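You operate a simulated robot arm through the tools that you are given. There is no shell and no other tool. Be economical: measure what you need, move in short steps, check, and stop when the job is done.

The job below is to be done with a simulated robot arm. You get a single attempt, and the scene is never put back.

Task
Empty the washer's tank strainer into the grey bin.
Fine: washer off and padlocked before the cover goes up; strainer back on its ledge, cover down. Where these are worked on the way, their far stop is far enough and under half their travel is too little: cover.
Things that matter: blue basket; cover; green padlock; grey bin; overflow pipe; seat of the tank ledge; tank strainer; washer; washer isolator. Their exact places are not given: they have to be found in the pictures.

Only the result counts: the job must be done as asked and must still hold three seconds after the hand-in. Knocking over, shifting, dropping, spilling or breaking anything else fails it. A push-on lid holds only when it is set on centred and level and pressed home; a screw cap is set on level and turned clockwise until tight.

Robot
A 7-joint arm with a two-finger parallel gripper on a trunk, on a base that drives. Base frame: it is fixed to the floor where the robot stands at the start and does not move with it; the origin is under the middle of the robot, x ahead of it, y to its left, z up. Units: mm, rad, N and s.
With the tool pointing down near the work surface it reaches from about 340 to 780 mm from the robot's upright axis, wherever it stands. Its first joint turns from -2.897 to 2.897 rad. Places, roughly: blue basket [1000, -500, 1000]; cover [1100, -100, 1200]; grey bin [-200, -900, 300]; seat of the tank ledge [1000, 0, 800]; washer [1100, -100, 900]; washer isolator [700, 100, 600]. Payload 3.91 kg.
Tool frame: the origin (TCP) lies between the finger pads and is the grasp point; the fingertips stand 30 mm ahead of it; z points along the fingers, y is the line along which they close. Largest opening 110 mm; finger width 20, thickness 10; the body of the gripper, 48 by 112 mm, starts 55 mm behind the TCP.
Orientation is told as [roll, pitch, yaw] about the base's x, y, z axes, in that order, counted from this pose: with the fingers straight down and closing along the base's y, the tool's x points along the base's -x, its y along +y and its z along -z.

Tools
- The arm moves only by the tool play_rows. Its arguments are lists of equal length, an entry for each row: "xyz": the shift along the tool's x, y, z in mm, a list of three; "delta_rot": the turn, a rotation vector about the tool's x, y, z in rad, a list of three; "grip": the gripper command, from -1 (shut) to 1 (fully open), values between in proportion. In form: {"xyz": [[tx, ty, tz], ...], "delta_rot": [[rx, ry, rz], ...], "grip": [grip, ...]}. A call has 1 to 10 rows; each row shifts and turns the commanded pose from where the row before left it, along the tool's axes as they then stand. Each row takes 0.2 s and may step no farther than 50 mm and 0.15 rad from the row before; otherwise, or with a gripper value out of range, the whole call is refused. A pose out of reach is approached as far as the arm can. The call stops where the force on the tool passes 40 N (or 10 N more than at its start, if that is more) or the arm is blocked; 0.2 s more then pass. The fingers move at their own pace (about 153 mm/s each) and stop on an object; they squeeze with about 27 N. The grip force told is the motor's: it shows also when the fingers shut on nothing. Time passes only in rows, and 0.2 s behind the last, so rows that do not move let the fingers close. The reply holds the time, the measured pose of the TCP, the force on the tool along the base axes, the opening and the grip force, in the units named above and with some noise, with the torque about the TCP (base axes, N m) and any sound that the robot's microphone picked up.
- Cameras (640 x 400 px; columns grow to the right, rows downward): "scene" is now at [-16.1, 89.8, 1352.7]; the picture's right is [-0.71, -0.71, 0.00], its down [-0.44, 0.44, -0.78] and it looks along [0.55, -0.55, -0.62] (base axes); focal length 234 px, centre (320, 200). "wrist" rides on the gripper at [77, 7, -114] in the tool frame; the picture's right is [-0.09, 1.00, 0.00], its down [-0.80, -0.07, -0.59] and it looks along [-0.59, -0.05, 0.80] (tool axes); focal length 270 px, centre (320, 200).
- snapshot(camera): a new picture of that camera. It takes no simulated time.
- move_column(by): slides the trunk up (or, below 0, down) by that many mm; the arm and the scene camera ride with it, the base frame stays. It gives what a move gives, with no picture.
- drive_base(legs): drives the robot by 1 to 6 legs, each [ahead, turn to the left] in mm and rad, along the robot's own axes; the way and the turn of a leg run together, so that a leg with both is an arc; at most 1500 mm and 3.142 rad a leg. The arm and the cameras ride along, it lands a little off, and it stops where it bumps. It gives what a move gives.
- turn_head(pan, tilt): turns the head with the scene camera to pan (to the left, within 2.705 rad either way) and tilt (down, from -0.506 to 1.204), counted from straight ahead of the robot. It gives what a move gives.
- measure_at(camera, pixels): for up to 12 pixels [column, row] of the newest picture of that camera ("zoom" is the newest enlarged one), the place [x, y, z] in the base frame of the surface seen there, good to about 3 mm. It takes no simulated time.
- enlarge(camera, box): a new picture of the part [left, top, right, bottom] of that camera's present view, enlarged. It takes no simulated time.
- sign_off(): hands the job in; it is judged then, once.

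Work in short steps. Measure before you move; look again where a grasp or a placing could have gone wrong, and mend it. You have 80 turns and 48 pictures in all, those below and enlarged ones among them. Open the gripper and draw the arm clear of the work before you hand the job in, unless the task says otherwise; then end with one line.

The tools are called after "Emit:" by a JSON object that holds its "op" and its "data". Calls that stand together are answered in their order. play_rows: Moves the arm, as the interface text tells. Its arguments: {"type":"object","properties":{"xyz":{"type":"array","items":{"type":"array","items":{"type":"number"}}},"delta_rot":{"type":"array","items":{"type":"array","items":{"type":"number"}}},"grip":{"type":"array","items":{"type":"number"}}},"required":["xyz","delta_rot","grip"]} The other tools are called the same way: move_column (by) slides the trunk up or down; drive_base (legs) drives the base; turn_head (pan, tilt) turns the head that bears the scene camera; snapshot (camera) takes a picture; measure_at (camera, pixels) gives the place of the surface under pixels of a picture; enlarge (camera, box) takes an enlarged picture of a part of a camera's view; sign_off () hands the job in.

At the start:

```text
clock: 0.0
tool_pos: [477.1, 94.2, 796.9]
orientation: [-0.001, 0.0, 0.0]
wrist_force: [0.5, -0.1, 0.1]
wrist_torque: [-0.01, 0.0, -0.02]
width: 110.0
finger_force: 0.1
trunk travel left (down, up): [-325.0, 285.0]
robot x, y, heading: [-1.4, 0.8, -0.005]
head pan, tilt: [-0.784, 0.67]
```

scene: 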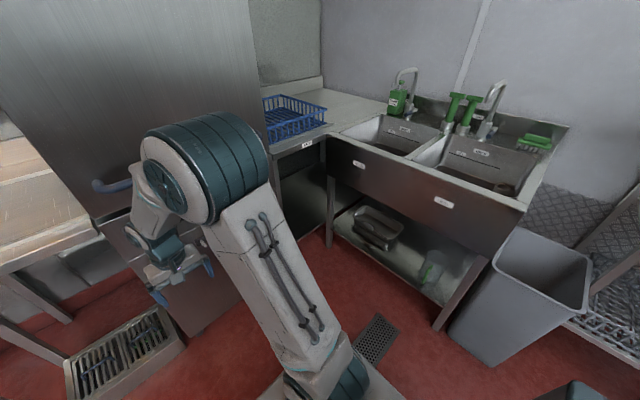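
wrist: 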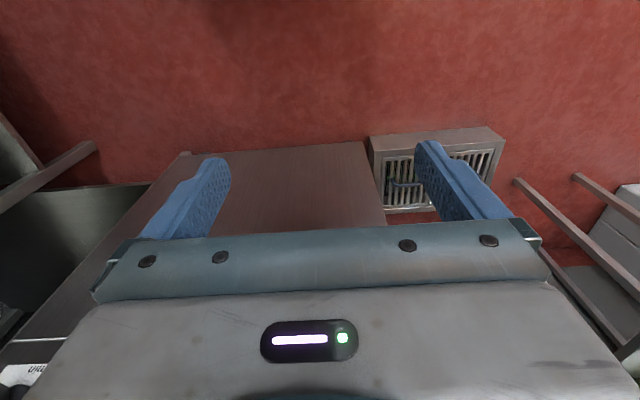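

The scene view shows the washer at left with a bar handle at (110,185), and the sink at right. I turn the head to face the washer.

Emit:
{"op": "turn_head", "data": {"pan": -0.1, "tilt": 0.45}}

Emit:
{"op": "snapshot", "data": {"camera": "scene"}}

```text
clock: 1.1
tool_pos: [477.6, 93.4, 795.4]
orientation: [-0.001, 0.0, 0.0]
wrist_force: [-0.7, -0.2, -0.4]
wrist_torque: [0.0, 0.01, -0.02]
width: 109.8
finger_force: 0.0
trunk travel left (down, up): [-325.0, 285.0]
robot x, y, heading: [-1.3, 0.3, -0.001]
head pan, tilt: [-0.099, 0.45]
```

```text
45 pictures are left
```

scene: 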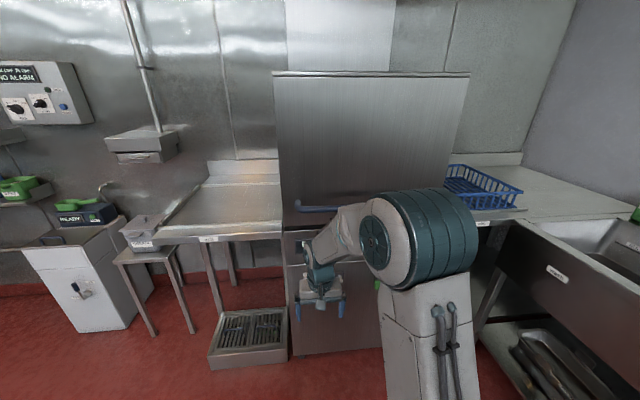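

The washer is in the middle, with a control panel at the left (45,95) and green things on the shelves. I enlarge both areas.

Emit:
{"op": "enlarge", "data": {"camera": "scene", "box": [0, 50, 240, 200]}}

Emit:
{"op": "enlarge", "data": {"camera": "scene", "box": [0, 160, 200, 340]}}

Emit:
{"op": "enlarge", "data": {"camera": "scene", "box": [260, 190, 420, 300]}}

```text
2.67 times, centred on (120, 125) of scene
```

zoom: 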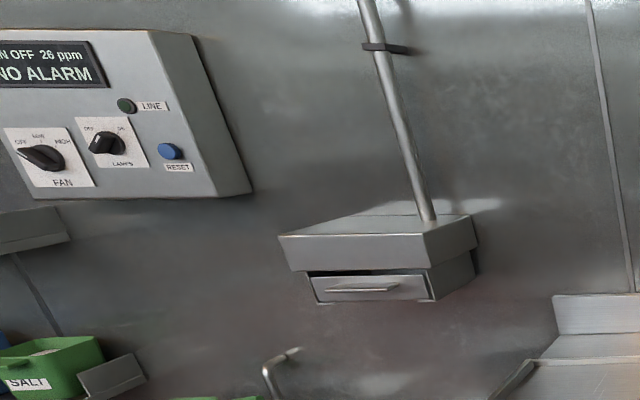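

```text
2.22 times, centred on (100, 250) of scene
```

zoom: 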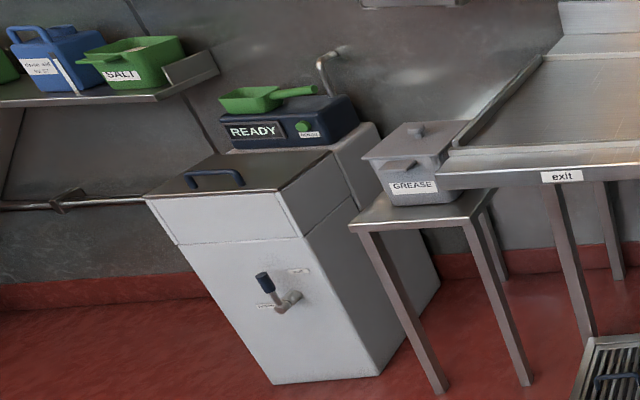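

```text
3.64 times, centred on (340, 245) of scene
```

zoom: 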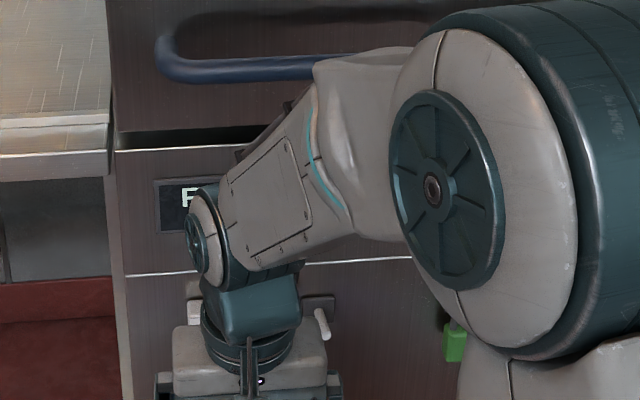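

The isolator and the green padlock at (378,284) are partly hidden by the arm. I swing the arm to the left to clear the view.

Emit:
{"op": "play_rows", "data": {"xyz": [[20, 50, 0], [20, 50, 0], [20, 50, 0], [20, 50, 0], [20, 50, 0], [0, 50, 0], [0, 50, 0], [0, 50, 0]], "delta_rot": [[0, 0, 0], [0, 0, 0], [0, 0, 0], [0, 0, 0], [0, 0, 0], [0, 0, 0], [0, 0, 0], [0, 0, 0]], "grip": [1, 1, 1, 1, 1, 1, 1, 1]}}

Emit:
{"op": "enlarge", "data": {"camera": "scene", "box": [240, 160, 480, 310]}}

```text
refused: row 1 steps farther than a row can; nothing moved
```

```text
2.67 times, centred on (360, 235) of scene
```

zoom: 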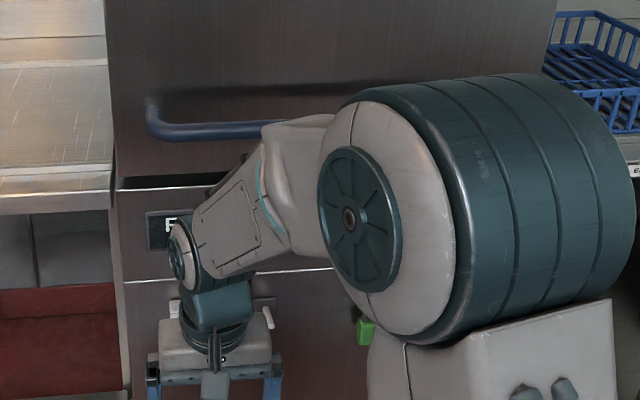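

The row was 54 mm, too long; I repeat it with shorter steps.

Emit:
{"op": "play_rows", "data": {"xyz": [[15, 46, 0], [15, 46, 0], [15, 46, 0], [15, 46, 0], [15, 46, 0], [0, 48, 0], [0, 48, 0], [0, 48, 0]], "delta_rot": [[0, 0, 0], [0, 0, 0], [0, 0, 0], [0, 0, 0], [0, 0, 0], [0, 0, 0], [0, 0, 0], [0, 0, 0]], "grip": [1, 1, 1, 1, 1, 1, 1, 1]}}

Emit:
{"op": "snapshot", "data": {"camera": "scene"}}

```text
clock: 2.9
tool_pos: [402.1, 467.6, 795.1]
orientation: [0.001, 0.0, 0.0]
wrist_force: [-0.2, -0.5, 0.2]
wrist_torque: [-0.02, 0.0, -0.01]
width: 110.2
finger_force: 0.0
trunk travel left (down, up): [-325.0, 285.0]
robot x, y, heading: [0.2, -2.5, -0.002]
head pan, tilt: [-0.099, 0.45]
```

```text
40 pictures are left
```

scene: 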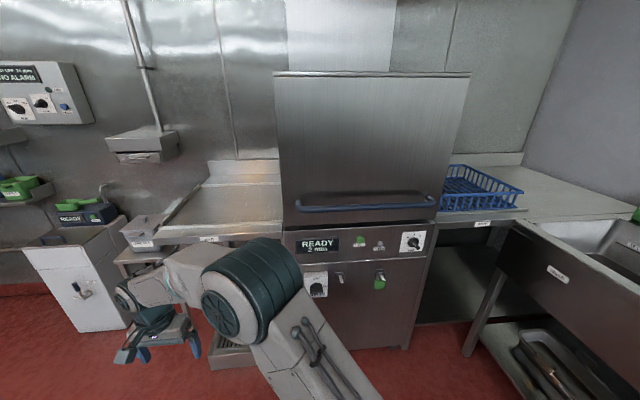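

Now the front panel is visible. I enlarge it and measure.

Emit:
{"op": "enlarge", "data": {"camera": "scene", "box": [284, 220, 444, 320]}}

```text
4.00 times, centred on (364, 270) of scene
```

zoom: 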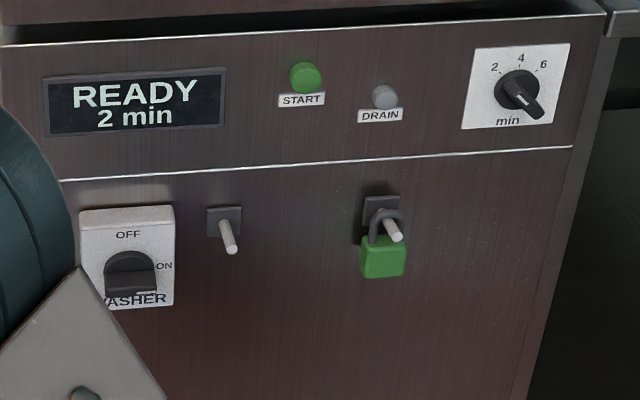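

Emit:
{"op": "measure_at", "data": {"camera": "zoom", "pixels": [[128, 262], [155, 262], [95, 225], [170, 225], [235, 250], [223, 215], [397, 235], [380, 203], [384, 258], [384, 213], [410, 330], [384, 275]]}}

Emit:
{"op": "measure_at", "data": {"camera": "scene", "pixels": [[365, 206], [302, 207], [430, 203], [370, 120], [277, 72], [468, 74], [470, 190], [230, 235], [225, 210], [500, 222]]}}

```text
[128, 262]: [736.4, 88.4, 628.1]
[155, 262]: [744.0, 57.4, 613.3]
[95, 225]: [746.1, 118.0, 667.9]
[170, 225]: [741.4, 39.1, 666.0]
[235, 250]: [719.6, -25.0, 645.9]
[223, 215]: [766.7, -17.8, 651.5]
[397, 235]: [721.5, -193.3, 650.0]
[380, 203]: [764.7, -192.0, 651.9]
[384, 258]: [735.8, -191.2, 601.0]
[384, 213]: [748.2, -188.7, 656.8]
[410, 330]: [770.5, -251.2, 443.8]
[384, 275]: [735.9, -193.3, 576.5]
```

```text
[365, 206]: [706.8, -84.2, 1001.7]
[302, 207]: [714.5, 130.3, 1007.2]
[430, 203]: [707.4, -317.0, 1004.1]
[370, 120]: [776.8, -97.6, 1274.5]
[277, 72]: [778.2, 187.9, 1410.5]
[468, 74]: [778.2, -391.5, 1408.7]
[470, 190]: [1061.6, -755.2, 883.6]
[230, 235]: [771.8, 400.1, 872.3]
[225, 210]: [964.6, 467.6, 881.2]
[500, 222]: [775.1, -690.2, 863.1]
```

The isolator knob is at (736,88,628), the lock peg at y≈-22 z≈650, and the padlock hangs on the peg at y≈-192. I bring the hand in front of the panel before tilting it to point ahead.

Emit:
{"op": "play_rows", "data": {"xyz": [[-20, -42, 0], [-20, -42, 0], [-20, -42, 0], [-20, -42, 0], [-20, -42, 0], [-20, -42, 0], [-20, -42, 0], [-20, -42, 0]], "delta_rot": [[0, 0, 0], [0, 0, 0], [0, 0, 0], [0, 0, 0], [0, 0, 0], [0, 0, 0], [0, 0, 0], [0, 0, 0]], "grip": [1, 1, 1, 1, 1, 1, 1, 1]}}

Emit:
{"op": "play_rows", "data": {"xyz": [[0, 0, 0], [0, 0, 0], [0, 0, 0], [0, 0, 0], [0, 0, 0], [0, 0, 0], [0, 0, 0], [0, 0, 0], [0, 0, 0], [0, 0, 0]], "delta_rot": [[0, -0.15, 0], [0, -0.15, 0], [0, -0.15, 0], [0, -0.15, 0], [0, -0.15, 0], [0, -0.15, 0], [0, -0.15, 0], [0, -0.15, 0], [0, -0.15, 0], [0, -0.15, 0]], "grip": [1, 1, 1, 1, 1, 1, 1, 1, 1, 1]}}

Emit:
{"op": "snapshot", "data": {"camera": "wrist"}}

```text
clock: 4.7
tool_pos: [565.3, 130.3, 795.6]
orientation: [0.0, 0.0, 0.0]
wrist_force: [0.0, 0.2, 0.2]
wrist_torque: [0.0, -0.01, 0.0]
width: 110.1
finger_force: 0.1
trunk travel left (down, up): [-325.0, 285.0]
robot x, y, heading: [0.5, -1.9, -0.002]
head pan, tilt: [-0.099, 0.45]
```

```text
clock: 6.9
tool_pos: [563.8, 131.8, 797.1]
orientation: [-0.007, -1.499, 0.004]
wrist_force: [-0.2, -0.4, 0.1]
wrist_torque: [0.04, 0.01, 0.01]
width: 110.2
finger_force: 0.2
trunk travel left (down, up): [-325.0, 285.0]
robot x, y, heading: [-0.5, -1.5, -0.002]
head pan, tilt: [-0.099, 0.45]
```

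```text
38 pictures are left
```

wrist: 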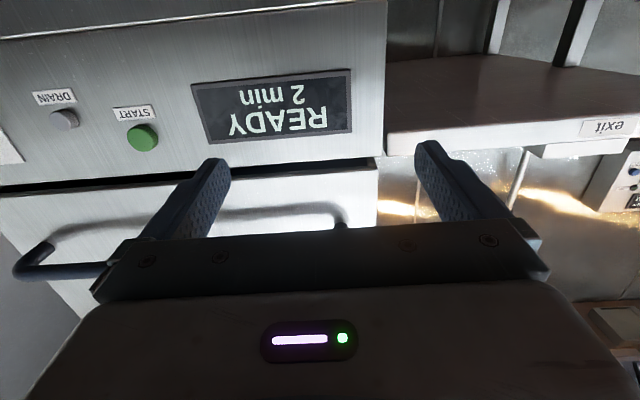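

The arm reaches forward fine. I finish the tilt, shift the hand sideways toward y≈88 and lower the trunk to bring the tool to z≈650.

Emit:
{"op": "play_rows", "data": {"xyz": [[0, -40, 0], [0, 0, 0]], "delta_rot": [[0, -0.07, 0], [0, 0, 0]], "grip": [1, 1]}}

Emit:
{"op": "move_column", "data": {"by": -145}}

Emit:
{"op": "snapshot", "data": {"camera": "wrist"}}

Emit:
{"op": "enlarge", "data": {"camera": "scene", "box": [270, 150, 430, 250]}}

```text
clock: 7.5
tool_pos: [563.2, 91.5, 798.4]
orientation: [-0.041, -1.568, 0.042]
wrist_force: [-0.4, 0.3, -0.4]
wrist_torque: [0.02, -0.02, 0.0]
width: 109.9
finger_force: 0.0
trunk travel left (down, up): [-325.0, 285.0]
robot x, y, heading: [-0.3, 2.9, -0.001]
head pan, tilt: [-0.099, 0.45]
```

```text
clock: 9.2
tool_pos: [562.2, 91.7, 653.3]
orientation: [-0.113, -1.569, 0.112]
wrist_force: [-0.4, -0.3, 0.1]
wrist_torque: [0.03, 0.01, 0.01]
width: 110.0
finger_force: 0.0
trunk travel left (down, up): [-180.0, 430.0]
robot x, y, heading: [1.9, 1.3, 0.002]
head pan, tilt: [-0.099, 0.45]
```

```text
37 pictures are left
```

wrist: 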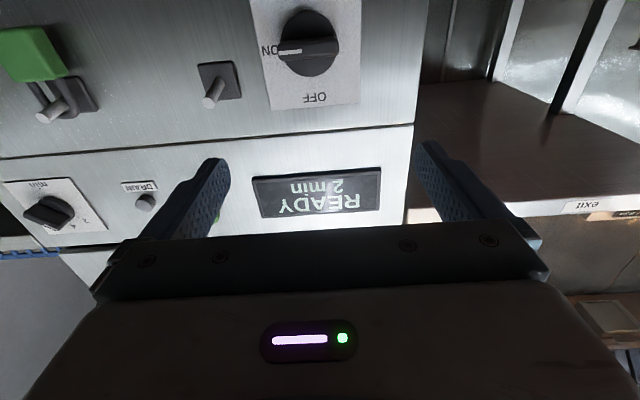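

```text
4.00 times, centred on (350, 200) of scene
```

zoom: 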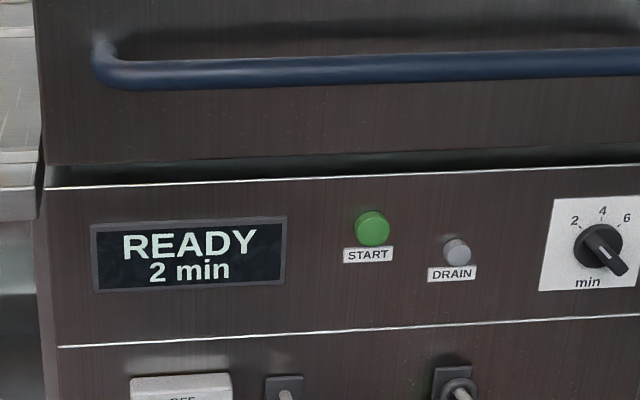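

The wrist view shows the knob (308,45) with its ridge horizontal and the pointer at ON. I measure the knob, peg and padlock.

Emit:
{"op": "measure_at", "data": {"camera": "wrist", "pixels": [[310, 48], [335, 48], [284, 48], [308, 25], [308, 68], [260, 30], [210, 102], [232, 85], [45, 115], [35, 60], [5, 60], [62, 60]]}}

Emit:
{"op": "enlarge", "data": {"camera": "wrist", "box": [180, 0, 380, 125]}}

```text
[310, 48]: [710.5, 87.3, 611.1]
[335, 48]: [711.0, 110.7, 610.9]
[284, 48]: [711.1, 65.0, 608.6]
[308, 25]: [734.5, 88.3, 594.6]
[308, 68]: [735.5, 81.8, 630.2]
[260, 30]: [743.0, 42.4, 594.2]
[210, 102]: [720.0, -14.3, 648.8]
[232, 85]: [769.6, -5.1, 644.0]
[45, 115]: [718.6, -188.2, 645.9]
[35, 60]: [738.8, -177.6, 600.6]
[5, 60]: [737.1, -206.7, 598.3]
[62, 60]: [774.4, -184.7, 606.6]
```

```text
3.20 times, centred on (280, 62) of wrist
```

zoom: 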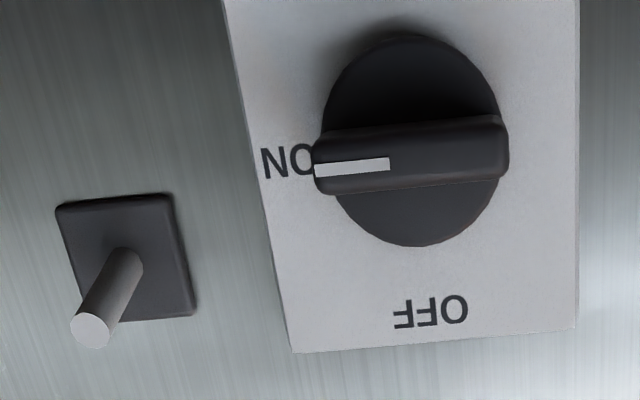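

The knob centre is about (711–735, 88, 611). I turn the hand by +90° about its axis so the fingers close vertically on the ridge.

Emit:
{"op": "play_rows", "data": {"xyz": [[0, 0, 0], [0, 0, 0], [0, 0, 0], [0, 0, 0], [0, 0, 0], [0, 0, 0], [0, 0, 0], [0, 0, 0], [0, 0, 0], [0, 0, 0]], "delta_rot": [[0, 0, 0.15], [0, 0, 0.15], [0, 0, 0.15], [0, 0, 0.15], [0, 0, 0.15], [0, 0, 0.15], [0, 0, 0.15], [0, 0, 0.15], [0, 0, 0.15], [0, 0, 0.15]], "grip": [1, 1, 1, 1, 1, 1, 1, 1, 1, 1]}}

Emit:
{"op": "play_rows", "data": {"xyz": [[0, 0, 0], [0, -42, 0], [0, 0, 0]], "delta_rot": [[0, 0, 0.07], [0, 0, 0], [0, 0, 0]], "grip": [0, 0, 0]}}

Emit:
{"op": "snapshot", "data": {"camera": "wrist"}}

```text
clock: 11.4
tool_pos: [561.9, 91.1, 652.6]
orientation: [1.57, -0.07, -1.569]
wrist_force: [0.9, 0.2, -0.5]
wrist_torque: [-0.04, 0.0, 0.04]
width: 109.8
finger_force: 0.1
trunk travel left (down, up): [-180.0, 430.0]
robot x, y, heading: [1.6, 3.3, -0.001]
head pan, tilt: [-0.099, 0.45]
```

```text
clock: 12.2
tool_pos: [560.7, 90.7, 612.0]
orientation: [1.569, -0.002, -1.57]
wrist_force: [0.9, 0.0, -0.7]
wrist_torque: [-0.01, 0.03, -0.01]
width: 55.1
finger_force: 0.0
trunk travel left (down, up): [-180.0, 430.0]
robot x, y, heading: [2.0, -1.8, 0.002]
head pan, tilt: [-0.099, 0.45]
```

```text
34 pictures are left
```

wrist: 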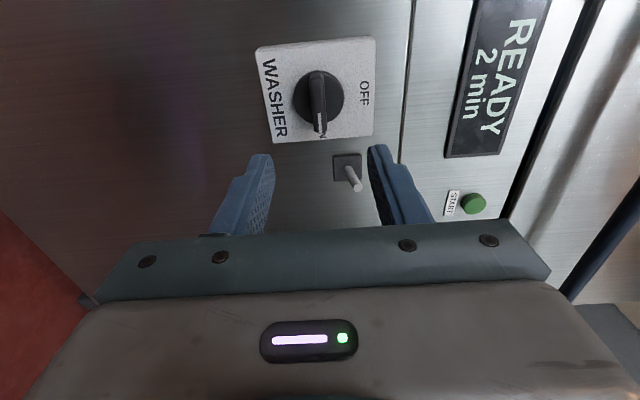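

The hand is aligned; I remeasure the knob ridge at (318,100).

Emit:
{"op": "measure_at", "data": {"camera": "wrist", "pixels": [[316, 78], [318, 100], [320, 118], [300, 100], [338, 95], [318, 74]]}}

Emit:
{"op": "play_rows", "data": {"xyz": [[2, 0, 40], [0, 0, 40], [0, 0, 40], [0, 0, 0]], "delta_rot": [[0, 0, 0], [0, 0, 0], [0, 0, 0], [0, 0, 0]], "grip": [0, 0, 0, 0]}}

```text
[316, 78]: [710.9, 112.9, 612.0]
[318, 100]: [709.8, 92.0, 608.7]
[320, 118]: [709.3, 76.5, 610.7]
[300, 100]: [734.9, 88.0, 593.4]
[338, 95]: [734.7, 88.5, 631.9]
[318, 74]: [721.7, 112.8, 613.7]
```

```text
clock: 13.2
tool_pos: [684.3, 92.3, 611.2]
orientation: [1.569, -0.002, -1.571]
wrist_force: [0.6, 0.4, 0.9]
wrist_torque: [0.03, 0.0, -0.01]
width: 55.1
finger_force: 0.1
trunk travel left (down, up): [-180.0, 430.0]
robot x, y, heading: [0.6, -1.0, -0.005]
head pan, tilt: [-0.099, 0.45]
```

Ridge centre y≈88.5, z≈611. I trim y by −4, advance 16 mm and close.

Emit:
{"op": "play_rows", "data": {"xyz": [[-4, 0, 16], [0, 0, 0], [0, 0, 0], [0, 0, 0], [0, 0, 0]], "delta_rot": [[0, 0, 0], [0, 0, 0], [0, 0, 0], [0, 0, 0], [0, 0, 0]], "grip": [0, 0, -1, -1, -1]}}

```text
clock: 14.4
tool_pos: [698.1, 89.6, 610.6]
orientation: [1.566, -0.004, -1.571]
wrist_force: [-1.8, -2.3, -10.7]
wrist_torque: [0.02, -0.26, 0.34]
width: 14.0
finger_force: 45.6
trunk travel left (down, up): [-180.0, 430.0]
robot x, y, heading: [4.2, -1.4, 0.001]
head pan, tilt: [-0.099, 0.45]
```

The ridge is gripped (14 mm). I turn it anticlockwise, as seen from the front, toward OFF.

Emit:
{"op": "play_rows", "data": {"xyz": [[0, 0, 0], [0, 0, 0], [0, 0, 0], [0, 0, 0], [0, 0, 0], [0, 0, 0], [0, 0, 0], [0, 0, 0], [0, 0, 0], [0, 0, 0]], "delta_rot": [[0, 0, -0.15], [0, 0, -0.15], [0, 0, -0.15], [0, 0, -0.15], [0, 0, -0.15], [0, 0, -0.15], [0, 0, -0.15], [0, 0, -0.15], [0, 0, -0.15], [0, 0, -0.15]], "grip": [-1, -1, -1, -1, -1, -1, -1, -1, -1, -1]}}

```text
clock: 16.3
tool_pos: [698.1, 86.1, 606.7]
orientation: [1.528, -1.272, -1.538]
wrist_force: [12.3, -1.8, -11.5]
wrist_torque: [-0.03, -0.89, 0.42]
width: 14.0
finger_force: 44.9
trunk travel left (down, up): [-180.0, 430.0]
robot x, y, heading: [-2.7, -3.2, 0.0]
head pan, tilt: [-0.099, 0.45]
heard: click
stopped in row 9: the force on the tool passed its limit at 41 N (the readings are from after the stop); the commanded pose is now the measured one
```

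A click was heard after about 1.27 rad. I release, back out and look.

Emit:
{"op": "play_rows", "data": {"xyz": [[0, 0, 0], [0, 0, 0], [0, 0, -40], [0, 0, -40], [0, 0, -40], [0, 0, 0]], "delta_rot": [[0, 0, 0], [0, 0, 0], [0, 0, 0], [0, 0, 0], [0, 0, 0], [0, 0, 0]], "grip": [0, 0, 0, 0, 0, 0]}}

Emit:
{"op": "snapshot", "data": {"camera": "wrist"}}

```text
clock: 17.7
tool_pos: [578.5, 86.5, 610.4]
orientation: [1.538, -1.273, -1.546]
wrist_force: [0.1, 0.3, -0.2]
wrist_torque: [-0.02, 0.01, 0.0]
width: 55.0
finger_force: 0.1
trunk travel left (down, up): [-180.0, 430.0]
robot x, y, heading: [-0.5, -0.1, 0.001]
head pan, tilt: [-0.099, 0.45]
```

```text
33 pictures are left
```

wrist: 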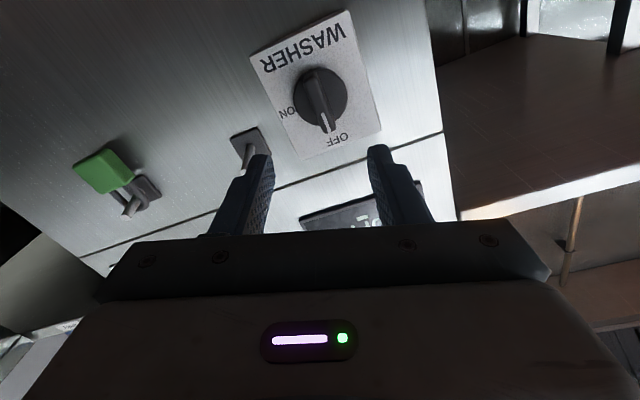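

The pointer is ~15° short of OFF. I regrip and turn the remaining 0.3 rad.

Emit:
{"op": "play_rows", "data": {"xyz": [[0.6, 2, 40], [0, 0, 40], [0, 0, 40], [0, 0, 0], [0, 0, 0], [0, 0, 0], [0, 0, 0], [0, 0, 0], [0, 0, 0]], "delta_rot": [[0, 0, 0], [0, 0, 0], [0, 0, 0], [0, 0, 0], [0, 0, 0], [0, 0, 0], [0, 0, -0.1], [0, 0, -0.1], [0, 0, -0.1]], "grip": [0, 0, 0, -1, -1, -1, -1, -1, -1]}}

Emit:
{"op": "play_rows", "data": {"xyz": [[0, 0, 0], [0, 0, 0], [0, 0, -40], [0, 0, -40], [0, 0, -40], [0, 0, 0]], "delta_rot": [[0, 0, 0], [0, 0, 0], [0, 0, 0], [0, 0, 0], [0, 0, 0], [0, 0, 0]], "grip": [0, 0, 0, 0, 0, 0]}}

Emit:
{"op": "snapshot", "data": {"camera": "wrist"}}

```text
clock: 19.7
tool_pos: [697.6, 85.7, 606.8]
orientation: [-0.237, -1.557, 0.225]
wrist_force: [2.6, -26.2, -11.4]
wrist_torque: [0.24, -0.89, 0.16]
width: 14.2
finger_force: 44.9
trunk travel left (down, up): [-180.0, 430.0]
robot x, y, heading: [-2.5, -0.8, -0.014]
head pan, tilt: [-0.099, 0.45]
```

```text
clock: 21.1
tool_pos: [575.4, 90.8, 609.8]
orientation: [-0.164, -1.562, 0.158]
wrist_force: [-0.4, -0.3, 0.3]
wrist_torque: [-0.01, -0.02, -0.03]
width: 55.0
finger_force: 0.0
trunk travel left (down, up): [-180.0, 430.0]
robot x, y, heading: [3.6, 0.4, -0.007]
head pan, tilt: [-0.099, 0.45]
```

```text
32 pictures are left
```

wrist: 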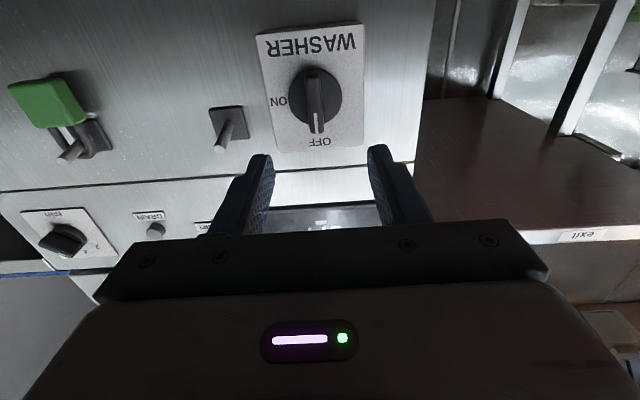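

The knob now points to OFF. Next the padlock: I measure its body (48,103), shackle and both pegs.

Emit:
{"op": "measure_at", "data": {"camera": "wrist", "pixels": [[48, 103], [20, 105], [76, 105], [45, 85], [52, 122], [60, 160], [85, 130], [70, 127], [217, 148], [235, 125], [78, 140], [65, 90]]}}

Emit:
{"op": "enlarge", "data": {"camera": "scene", "box": [280, 160, 440, 260]}}

```text
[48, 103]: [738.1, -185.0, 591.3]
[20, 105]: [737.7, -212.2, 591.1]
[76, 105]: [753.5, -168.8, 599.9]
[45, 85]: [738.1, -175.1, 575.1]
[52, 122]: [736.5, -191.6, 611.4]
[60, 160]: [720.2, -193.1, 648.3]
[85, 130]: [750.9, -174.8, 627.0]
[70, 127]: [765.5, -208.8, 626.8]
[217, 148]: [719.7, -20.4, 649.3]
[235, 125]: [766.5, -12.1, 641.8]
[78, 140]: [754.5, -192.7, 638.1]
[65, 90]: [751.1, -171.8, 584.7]
```

```text
4.00 times, centred on (360, 210) of scene
```

zoom: 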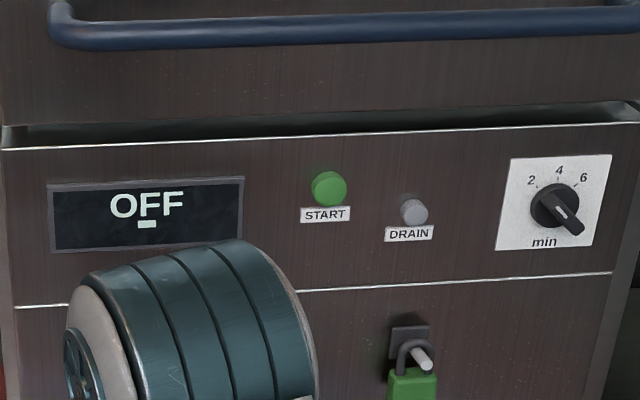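

The display reads OFF. The padlock body spans y -212..-170, x 738..~758, z 570..618; I move in front of it at z≈595.

Emit:
{"op": "play_rows", "data": {"xyz": [[2.5, -47, 0], [2.5, -47, 0], [2.5, -47, 0], [2.5, -47, 0], [2.5, -47, 0], [2.5, -48, 0], [0, 0, 40], [0, 0, 0]], "delta_rot": [[0, 0, 0], [0, 0, 0], [0, 0, 0], [0, 0, 0], [0, 0, 0], [0, 0, 0], [0, -0.008, 0], [0, 0, 0]], "grip": [0.5, 0.5, 0.5, 0.5, 0.5, 0.5, 0.5, 0.5]}}

Emit:
{"op": "snapshot", "data": {"camera": "wrist"}}

```text
clock: 22.9
tool_pos: [616.6, -194.2, 595.2]
orientation: [-0.904, -1.57, 0.898]
wrist_force: [-0.5, -0.2, 0.0]
wrist_torque: [-0.02, 0.0, 0.0]
width: 82.5
finger_force: 0.1
trunk travel left (down, up): [-180.0, 430.0]
robot x, y, heading: [1.0, -2.1, -0.006]
head pan, tilt: [-0.099, 0.45]
```

```text
30 pictures are left
```

wrist: 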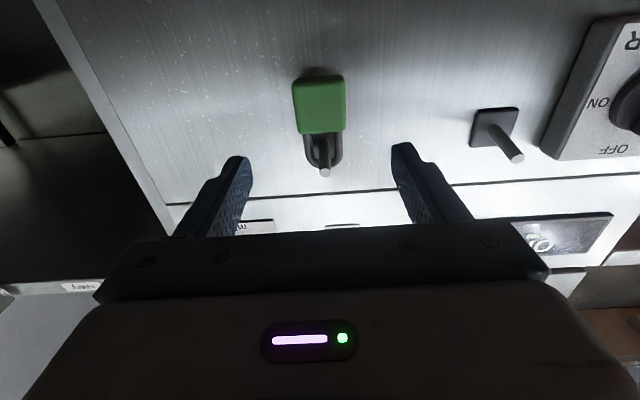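

Emit:
{"op": "measure_at", "data": {"camera": "wrist", "pixels": [[296, 108], [318, 108], [342, 106], [319, 84], [320, 132], [325, 172], [514, 156], [312, 142], [338, 140], [328, 142]]}}

Emit:
{"op": "enlarge", "data": {"camera": "wrist", "box": [260, 60, 388, 190]}}

```text
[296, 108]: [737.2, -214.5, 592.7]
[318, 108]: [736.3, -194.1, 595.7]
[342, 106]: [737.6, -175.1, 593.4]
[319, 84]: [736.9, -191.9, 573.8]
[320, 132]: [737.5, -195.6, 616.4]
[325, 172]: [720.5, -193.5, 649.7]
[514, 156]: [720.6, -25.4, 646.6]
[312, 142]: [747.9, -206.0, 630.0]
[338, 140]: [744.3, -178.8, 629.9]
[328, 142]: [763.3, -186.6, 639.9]
```

```text
3.08 times, centred on (324, 125) of wrist
```

zoom: 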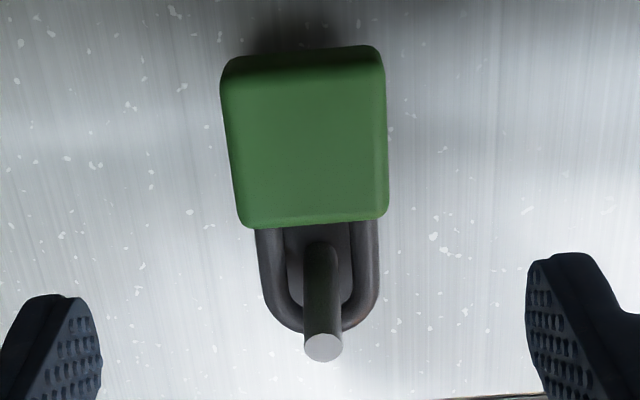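

Padlock centred at y≈-195, z≈595; I advance to x≈732 and close on it.

Emit:
{"op": "play_rows", "data": {"xyz": [[0, 0, 40], [0, 0, 40], [0, 0, 35], [0, 0, 0], [0, 0, 0], [0, 0, 0], [0, 0, 0]], "delta_rot": [[0, 0, 0], [0, 0, 0], [0, 0, 0], [0, 0, 0], [0, 0, 0], [0, 0, 0], [0, 0, 0]], "grip": [0.5, 0.5, 0.5, 0.5, -1, -1, -1]}}

```text
clock: 24.5
tool_pos: [730.6, -193.8, 594.6]
orientation: [-0.822, -1.568, 0.817]
wrist_force: [0.0, -0.4, 0.0]
wrist_torque: [0.01, 0.01, 0.01]
width: 45.0
finger_force: 26.7
trunk travel left (down, up): [-180.0, 430.0]
robot x, y, heading: [0.5, 0.3, -0.007]
head pan, tilt: [-0.099, 0.45]
```

Gripped at 45 mm. I lift 7 mm and draw it back off the peg.

Emit:
{"op": "play_rows", "data": {"xyz": [[-7, 0, 0], [0, 0, -20], [0, 0, -25], [0, 0, -30], [0, 0, 0]], "delta_rot": [[0, 0, 0], [0, 0, 0], [0, 0, 0], [0, 0, 0], [0, 0, 0]], "grip": [-1, -1, -1, -1, -1]}}

Emit:
{"op": "snapshot", "data": {"camera": "wrist"}}

```text
clock: 25.7
tool_pos: [657.1, -193.8, 601.7]
orientation: [-1.087, -1.568, 1.08]
wrist_force: [0.0, 0.5, -0.9]
wrist_torque: [-0.01, 0.0, 0.03]
width: 45.3
finger_force: 26.6
trunk travel left (down, up): [-180.0, 430.0]
robot x, y, heading: [4.0, -4.1, -0.005]
head pan, tilt: [-0.099, 0.45]
```

```text
28 pictures are left
```

wrist: 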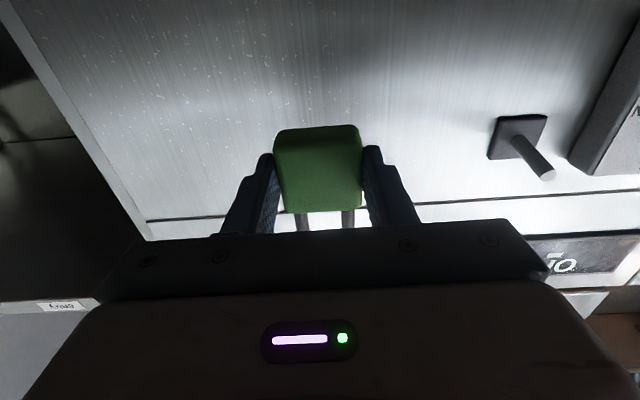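

The padlock is free. I measure the target peg, also from the scene camera view.

Emit:
{"op": "measure_at", "data": {"camera": "wrist", "pixels": [[547, 174], [543, 172], [530, 155], [520, 143], [302, 222], [347, 218], [318, 170]]}}

Emit:
{"op": "play_rows", "data": {"xyz": [[0, 43, -10], [0, 43, 0], [0, 43, 0], [0, 42, 0], [0, 0, 0]], "delta_rot": [[0, 0, 0], [0, 0, 0], [0, 0, 0], [0, 0, 0], [0, 0, 0]], "grip": [-1, -1, -1, -1, -1]}}

Emit:
{"op": "enlarge", "data": {"camera": "wrist", "box": [240, 90, 400, 240]}}

```text
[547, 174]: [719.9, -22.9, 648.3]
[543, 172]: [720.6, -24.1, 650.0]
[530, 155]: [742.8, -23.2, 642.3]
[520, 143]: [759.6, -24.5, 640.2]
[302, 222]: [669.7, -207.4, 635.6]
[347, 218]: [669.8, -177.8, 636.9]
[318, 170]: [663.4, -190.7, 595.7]
```

```text
clock: 26.9
tool_pos: [646.8, -26.4, 600.0]
orientation: [-0.957, -1.569, 0.953]
wrist_force: [0.8, -0.6, -0.3]
wrist_torque: [0.0, 0.04, 0.0]
width: 45.0
finger_force: 27.3
trunk travel left (down, up): [-180.0, 430.0]
robot x, y, heading: [-2.4, -1.6, -0.005]
head pan, tilt: [-0.099, 0.45]
```

```text
2.67 times, centred on (320, 165) of wrist
```

zoom: 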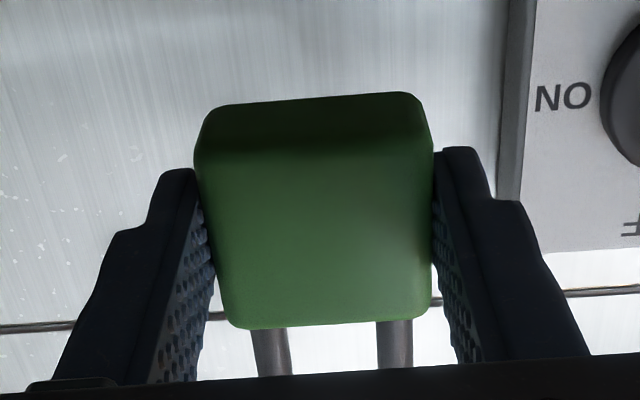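

Peg at y≈-23, z≈649, same as the first peg's height. I trim y +3.5, z +2, and push the shackle over the peg.

Emit:
{"op": "play_rows", "data": {"xyz": [[-2, 3.5, 0], [0, 0, 20], [0, 0, 20], [0, 0, 20], [0, 0, 22], [0, 0, 0]], "delta_rot": [[0, 0, 0], [0, 0, 0], [0, 0, 0], [0, 0, 0], [0, 0, 0], [0, 0, 0]], "grip": [-1, -1, -1, -1, -1, -1]}}

Emit:
{"op": "enlarge", "data": {"camera": "scene", "box": [290, 200, 430, 300]}}

```text
clock: 28.3
tool_pos: [730.5, -23.2, 602.5]
orientation: [-0.717, -1.569, 0.712]
wrist_force: [0.0, 0.3, -1.6]
wrist_torque: [0.0, 0.01, 0.02]
width: 45.3
finger_force: 26.7
trunk travel left (down, up): [-180.0, 430.0]
robot x, y, heading: [-3.6, 1.5, -0.003]
head pan, tilt: [-0.099, 0.45]
```

```text
4.00 times, centred on (360, 250) of scene
```

zoom: 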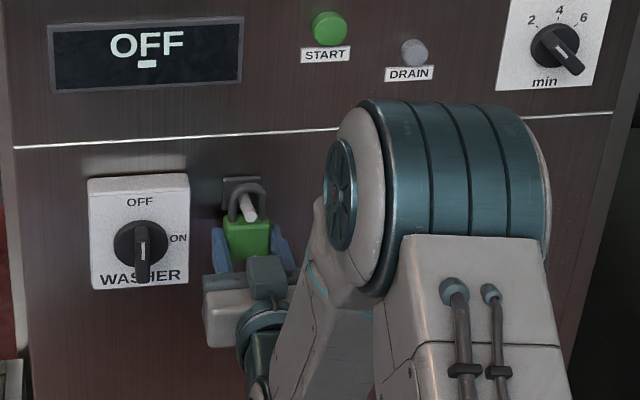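

The peg passes through the shackle at (247,205). I lower 6 mm, release and back off.

Emit:
{"op": "play_rows", "data": {"xyz": [[6.5, 0, 0], [0, 0, 0], [0, 0, 0], [0, 0, 0], [0, 0, -30], [0, 0, -40], [0, 0, -40], [0, 0, 0]], "delta_rot": [[0, 0, 0], [0, 0, 0], [0, 0, 0], [0, 0, 0], [0, 0, 0], [0, 0, 0], [0, 0, 0], [0, 0, 0]], "grip": [-1, -1, 0.2, 0.2, 0.2, 0.2, 0.2, 0.2]}}

Emit:
{"op": "snapshot", "data": {"camera": "wrist"}}

```text
clock: 30.1
tool_pos: [618.0, -21.8, 596.2]
orientation: [-1.114, -1.569, 1.108]
wrist_force: [-0.5, 0.6, -0.1]
wrist_torque: [0.0, 0.0, 0.02]
width: 66.1
finger_force: 0.0
trunk travel left (down, up): [-180.0, 430.0]
robot x, y, heading: [0.1, 1.7, -0.006]
head pan, tilt: [-0.099, 0.45]
```

```text
25 pictures are left
```

wrist: 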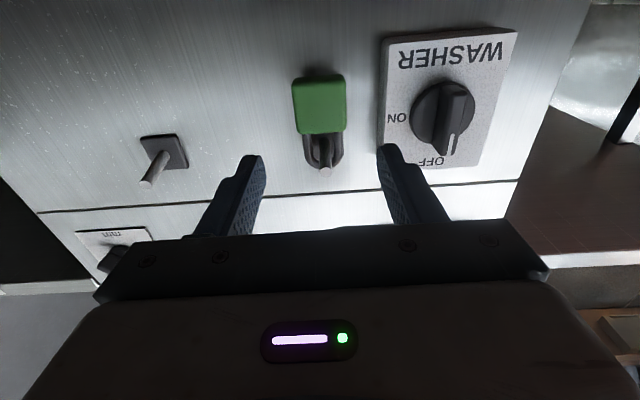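

The padlock hangs on the isolator's peg. Now for the cover: I turn the hand +90° so the fingers close vertically, and move toward y≈-92.

Emit:
{"op": "play_rows", "data": {"xyz": [[0, -35, 0], [0, -35, 0], [0, 0, 0], [0, 0, 0], [0, 0, 0], [0, 0, 0], [0, 0, 0], [0, 0, 0], [0, 0, 0], [0, 0, 0]], "delta_rot": [[0, 0, 0.15], [0, 0, 0], [0, 0, 0.15], [0, 0, 0.15], [0, 0, 0.15], [0, 0, 0.15], [0, 0, 0.15], [0, 0, 0.15], [0, 0, 0.15], [0, 0, 0.15]], "grip": [1, 1, 1, 1, 1, 1, 1, 1, 1, 1]}}

Emit:
{"op": "play_rows", "data": {"xyz": [[0, 0, 0], [0, 45, 0], [0, 45, 0], [0, 45, 0], [0, 45, 0], [0, 45, 0], [0, 45, 0], [0, 45, 0], [0, 45, 0]], "delta_rot": [[0, 0, 0.15], [0, 0, 0.07], [0, 0, 0], [0, 0, 0], [0, 0, 0], [0, 0, 0], [0, 0, 0], [0, 0, 0], [0, 0, 0]], "grip": [0, 0, 0, 0, 0, 0, 0, 0, 0]}}

Emit:
{"op": "snapshot", "data": {"camera": "scene"}}

```text
clock: 32.3
tool_pos: [620.2, -89.9, 592.3]
orientation: [1.569, -0.22, -1.576]
wrist_force: [0.1, -0.7, 0.0]
wrist_torque: [0.0, 0.02, 0.01]
width: 110.0
finger_force: 0.1
trunk travel left (down, up): [-180.0, 430.0]
robot x, y, heading: [-0.4, 0.1, -0.0]
head pan, tilt: [-0.099, 0.45]
```

```text
clock: 34.3
tool_pos: [619.8, -83.4, 950.9]
orientation: [1.57, 0.001, -1.578]
wrist_force: [0.5, 0.2, 0.4]
wrist_torque: [-0.01, -0.03, 0.02]
width: 55.1
finger_force: 0.0
trunk travel left (down, up): [-180.0, 430.0]
robot x, y, heading: [2.0, 0.4, -0.002]
head pan, tilt: [-0.099, 0.45]
```

```text
24 pictures are left
```

scene: 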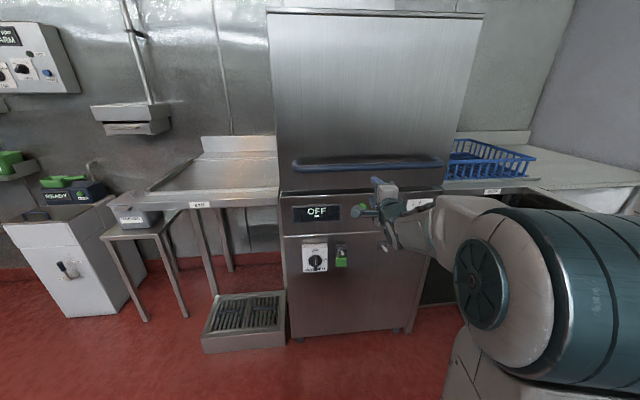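

The arm is up at z≈951. I measure the handle bar's place.

Emit:
{"op": "measure_at", "data": {"camera": "scene", "pixels": [[350, 160], [350, 163], [350, 167], [310, 163], [310, 167], [430, 162], [350, 185], [350, 189], [290, 188]]}}

Emit:
{"op": "enlarge", "data": {"camera": "scene", "box": [270, 140, 460, 260]}}

```text
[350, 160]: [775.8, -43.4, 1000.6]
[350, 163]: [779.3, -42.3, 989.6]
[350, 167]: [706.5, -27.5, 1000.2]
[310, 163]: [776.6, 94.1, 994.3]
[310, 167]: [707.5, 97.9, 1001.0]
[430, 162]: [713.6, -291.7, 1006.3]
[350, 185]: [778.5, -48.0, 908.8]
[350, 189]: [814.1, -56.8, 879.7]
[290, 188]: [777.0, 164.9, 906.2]
```

```text
3.33 times, centred on (365, 200) of scene
```

zoom: 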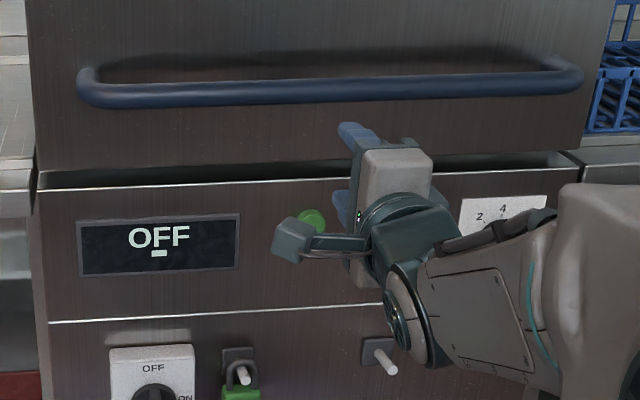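

Bar at x≈706 (front), z≈999. I raise to z 999, advance to x≈715 and grip it.

Emit:
{"op": "play_rows", "data": {"xyz": [[0, 47, 0], [0, 0, 35], [0, 0, 35], [0, 0, 26], [0, 0, 0], [0, 0, 0], [0, 0, 0], [0, 0, 0]], "delta_rot": [[0, 0, 0], [0, 0, 0], [0, 0, 0], [0, 0, 0], [0, 0, 0], [0, 0, 0], [0, 0, 0], [0, 0, 0]], "grip": [0, 0, 0, 0, 0, -1, -1, -1]}}

```text
clock: 36.1
tool_pos: [717.1, -85.2, 997.7]
orientation: [1.566, -0.003, -1.576]
wrist_force: [-7.2, 1.5, -14.7]
wrist_torque: [0.22, 0.08, -0.02]
width: 23.7
finger_force: 45.1
trunk travel left (down, up): [-180.0, 430.0]
robot x, y, heading: [6.0, 0.3, -0.006]
head pan, tilt: [-0.099, 0.45]
```

Bar gripped (23.7 mm). I lift in a few short steps to feel the weight.

Emit:
{"op": "play_rows", "data": {"xyz": [[0, 10, 0], [0, 20, 0], [0, 30, 0], [0, 40, 0]], "delta_rot": [[0, 0, 0], [0, 0, 0], [0, 0, 0], [0, 0, 0]], "grip": [-1, -1, -1, -1]}}

```text
clock: 37.1
tool_pos: [716.0, -84.7, 1102.6]
orientation: [1.577, -0.005, -1.579]
wrist_force: [7.5, -4.6, 4.7]
wrist_torque: [0.19, -0.28, 0.53]
width: 23.7
finger_force: 44.8
trunk travel left (down, up): [-180.0, 430.0]
robot x, y, heading: [-4.4, 1.3, -0.002]
head pan, tilt: [-0.099, 0.45]
```

It rises easily and straight up. I lift on with the trunk.

Emit:
{"op": "move_column", "data": {"by": 150}}

Emit:
{"op": "move_column", "data": {"by": 150}}

Emit:
{"op": "snapshot", "data": {"camera": "scene"}}

```text
clock: 38.9
tool_pos: [716.2, -86.1, 1250.0]
orientation: [1.573, -0.003, -1.575]
wrist_force: [3.0, -5.8, 2.5]
wrist_torque: [0.19, 0.24, -0.58]
width: 24.1
finger_force: 44.8
trunk travel left (down, up): [-330.0, 280.0]
robot x, y, heading: [2.4, 1.0, 0.003]
head pan, tilt: [-0.099, 0.45]
```

```text
clock: 40.6
tool_pos: [716.3, -85.8, 1396.3]
orientation: [1.564, -0.002, -1.576]
wrist_force: [-9.2, -3.6, -17.7]
wrist_torque: [0.07, 0.26, 0.2]
width: 23.9
finger_force: 45.0
trunk travel left (down, up): [-480.0, 130.0]
robot x, y, heading: [2.9, 1.7, -0.005]
head pan, tilt: [-0.099, 0.45]
```

```text
22 pictures are left
```

scene: 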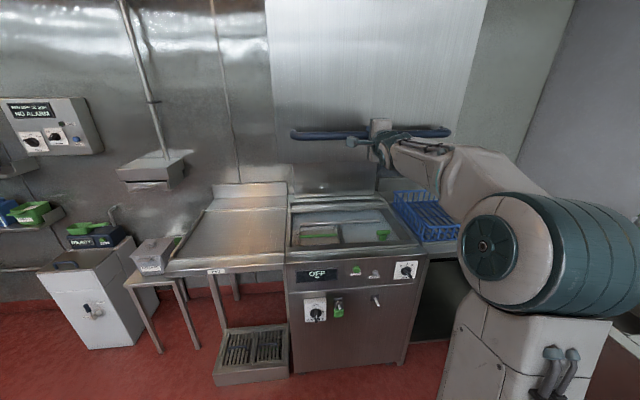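

The cover is up about 400 mm. I push a little further to reach its stop.

Emit:
{"op": "play_rows", "data": {"xyz": [[0, 10, 0], [0, 10, 0], [0, 10, 0], [0, 10, 0]], "delta_rot": [[0, 0, 0], [0, 0, 0], [0, 0, 0], [0, 0, 0]], "grip": [-1, -1, -1, -1]}}

```text
clock: 41.0
tool_pos: [717.0, -86.3, 1395.2]
orientation: [1.548, -0.001, -1.578]
wrist_force: [-3.1, -1.4, -4.2]
wrist_torque: [0.1, -0.17, 0.42]
width: 23.6
finger_force: 44.8
trunk travel left (down, up): [-480.0, 130.0]
robot x, y, heading: [2.2, -1.7, -0.006]
head pan, tilt: [-0.099, 0.45]
stopped in row 1: the force on the tool passed its limit at 48 N (the readings are from after the stop); the commanded pose is now the measured one
```

That is the stop. I release, draw back and look whether it stays up.

Emit:
{"op": "play_rows", "data": {"xyz": [[0, 0, 0], [0, 0, 0], [0, 0, -40], [0, 0, -45], [0, 0, -45], [0, 0, 0]], "delta_rot": [[0, 0, 0], [0, 0, 0], [0, 0, 0], [0, 0, 0], [0, 0, 0], [0, 0, 0]], "grip": [0, 0, 0, 0, 0, 0]}}

Emit:
{"op": "turn_head", "data": {"pan": -0.1, "tilt": 0.65}}

Emit:
{"op": "snapshot", "data": {"camera": "scene"}}

Emit:
{"op": "enlarge", "data": {"camera": "scene", "box": [270, 120, 470, 245]}}

```text
clock: 42.4
tool_pos: [586.1, -92.6, 1398.2]
orientation: [1.554, 0.004, -1.578]
wrist_force: [-0.1, -2.8, 0.3]
wrist_torque: [0.02, 0.0, 0.23]
width: 54.9
finger_force: 0.0
trunk travel left (down, up): [-480.0, 130.0]
robot x, y, heading: [-1.5, -1.7, -0.006]
head pan, tilt: [-0.099, 0.45]
```

```text
clock: 43.1
tool_pos: [588.3, -81.0, 1398.0]
orientation: [1.552, -0.002, -1.571]
wrist_force: [-0.4, -0.3, 0.4]
wrist_torque: [0.0, 0.02, 0.03]
width: 54.9
finger_force: 0.0
trunk travel left (down, up): [-480.0, 130.0]
robot x, y, heading: [-0.3, -4.7, -0.007]
head pan, tilt: [-0.099, 0.649]
```

```text
21 pictures are left
```

scene: 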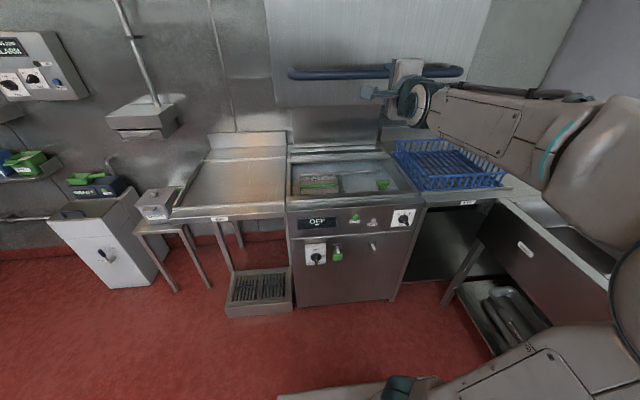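

```text
3.20 times, centred on (370, 182) of scene
```

zoom: 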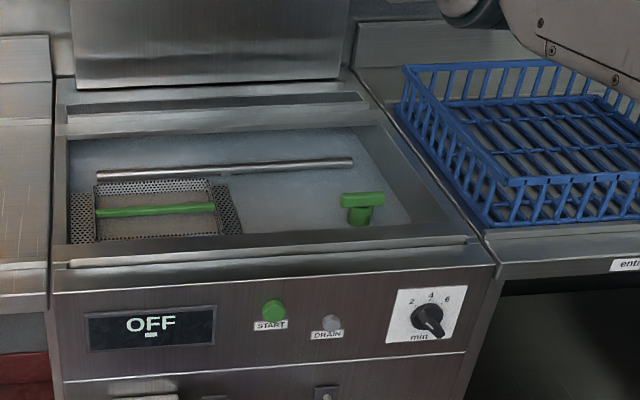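

The cover stays up. The strainer with its green handle sits at the tank's left (zoom 155,210), and the overflow pipe's green top is at (360,205). I measure them.

Emit:
{"op": "measure_at", "data": {"camera": "zoom", "pixels": [[155, 210], [100, 212], [210, 207], [155, 225], [82, 215], [230, 210], [150, 186], [155, 240], [360, 200], [230, 165], [240, 245], [150, 195]]}}

Emit:
{"op": "enlarge", "data": {"camera": "scene", "box": [280, 160, 380, 215]}}

```text
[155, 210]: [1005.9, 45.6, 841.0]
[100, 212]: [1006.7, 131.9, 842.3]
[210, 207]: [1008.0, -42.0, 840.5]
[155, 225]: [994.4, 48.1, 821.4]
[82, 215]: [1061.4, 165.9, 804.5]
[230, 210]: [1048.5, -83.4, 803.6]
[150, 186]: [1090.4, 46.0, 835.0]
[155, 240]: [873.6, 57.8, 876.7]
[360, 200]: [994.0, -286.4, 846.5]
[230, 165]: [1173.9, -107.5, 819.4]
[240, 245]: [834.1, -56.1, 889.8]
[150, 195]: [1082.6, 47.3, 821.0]
```

```text
6.40 times, centred on (330, 188) of scene
```

zoom: 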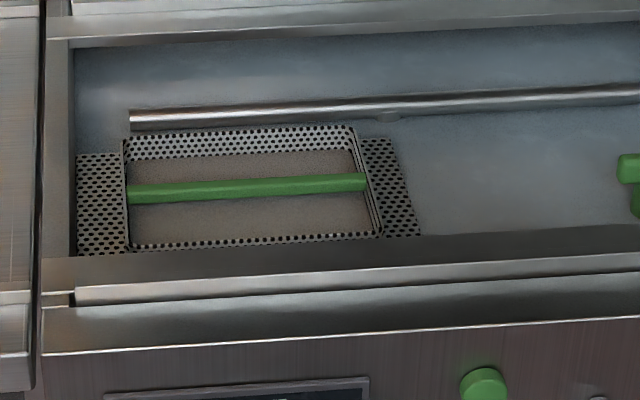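

Handle: along y from 132 to -42, x≈1007, z≈841; centre y≈45. I lower the trunk and turn the hand to point down with fingers closing along x, and check the floor box position for driving.

Emit:
{"op": "measure_at", "data": {"camera": "scene", "pixels": [[293, 275], [292, 308], [227, 315], [230, 275], [476, 260], [450, 300], [345, 303], [176, 290]]}}

Emit:
{"op": "move_column", "data": {"by": -280}}

Emit:
{"op": "play_rows", "data": {"xyz": [[0, 0, -10], [0, 0, 0], [0, 0, 0], [0, 0, 0], [0, 0, 0], [0, 0, 0], [0, 0, 0], [0, 0, 0], [0, 0, 0], [0, 0, 0]], "delta_rot": [[0.15, 0, 0], [0.15, 0, 0], [0.15, 0, 0], [0.15, 0, 0], [0.15, 0, 0], [0.15, 0, 0], [0.15, 0, 0], [0.15, 0, 0], [0.15, 0, 0], [0.15, 0, 0]], "grip": [0, 0, 0, 0, 0, 0, 0, 0, 0, 0]}}

```text
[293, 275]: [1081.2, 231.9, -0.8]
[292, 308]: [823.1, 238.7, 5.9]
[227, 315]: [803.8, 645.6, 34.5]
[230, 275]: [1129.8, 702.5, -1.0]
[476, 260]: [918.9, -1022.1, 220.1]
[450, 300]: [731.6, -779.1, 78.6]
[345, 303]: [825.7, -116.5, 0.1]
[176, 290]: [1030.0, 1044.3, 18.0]
```

```text
clock: 45.9
tool_pos: [587.8, -82.9, 1118.2]
orientation: [1.553, -0.002, -1.577]
wrist_force: [0.5, 0.1, 0.4]
wrist_torque: [0.0, -0.04, 0.02]
width: 54.9
finger_force: 0.1
trunk travel left (down, up): [-200.0, 410.0]
robot x, y, heading: [0.6, -0.4, -0.007]
head pan, tilt: [-0.099, 0.649]
```

```text
clock: 48.1
tool_pos: [576.0, -87.6, 1108.7]
orientation: [0.231, 0.011, -1.585]
wrist_force: [0.0, 0.0, 0.2]
wrist_torque: [-0.02, 0.01, 0.0]
width: 54.9
finger_force: 0.0
out of reach, approached as far as the arm can: row 9, 10
trunk travel left (down, up): [-200.0, 410.0]
robot x, y, heading: [-0.5, -3.5, -0.004]
head pan, tilt: [-0.099, 0.649]
```

Too high for pointing fully down; I lower with the arm, finish the rotation, and check.

Emit:
{"op": "play_rows", "data": {"xyz": [[0, 0, 45], [0, 0, 45], [0, 0, 45], [0, 0, 0], [0, 0, 0]], "delta_rot": [[0, 0, 0], [0, 0, 0], [0, 0, 0], [0.07, 0, 0], [0, 0, 0]], "grip": [0, 0, 0, 0, 0]}}

```text
clock: 49.3
tool_pos: [605.9, -88.3, 977.7]
orientation: [0.163, 0.01, -1.586]
wrist_force: [-0.5, 0.9, 0.5]
wrist_torque: [-0.03, 0.03, 0.0]
width: 54.9
finger_force: 0.2
trunk travel left (down, up): [-200.0, 410.0]
robot x, y, heading: [-1.0, 1.8, -0.004]
head pan, tilt: [-0.099, 0.649]
```

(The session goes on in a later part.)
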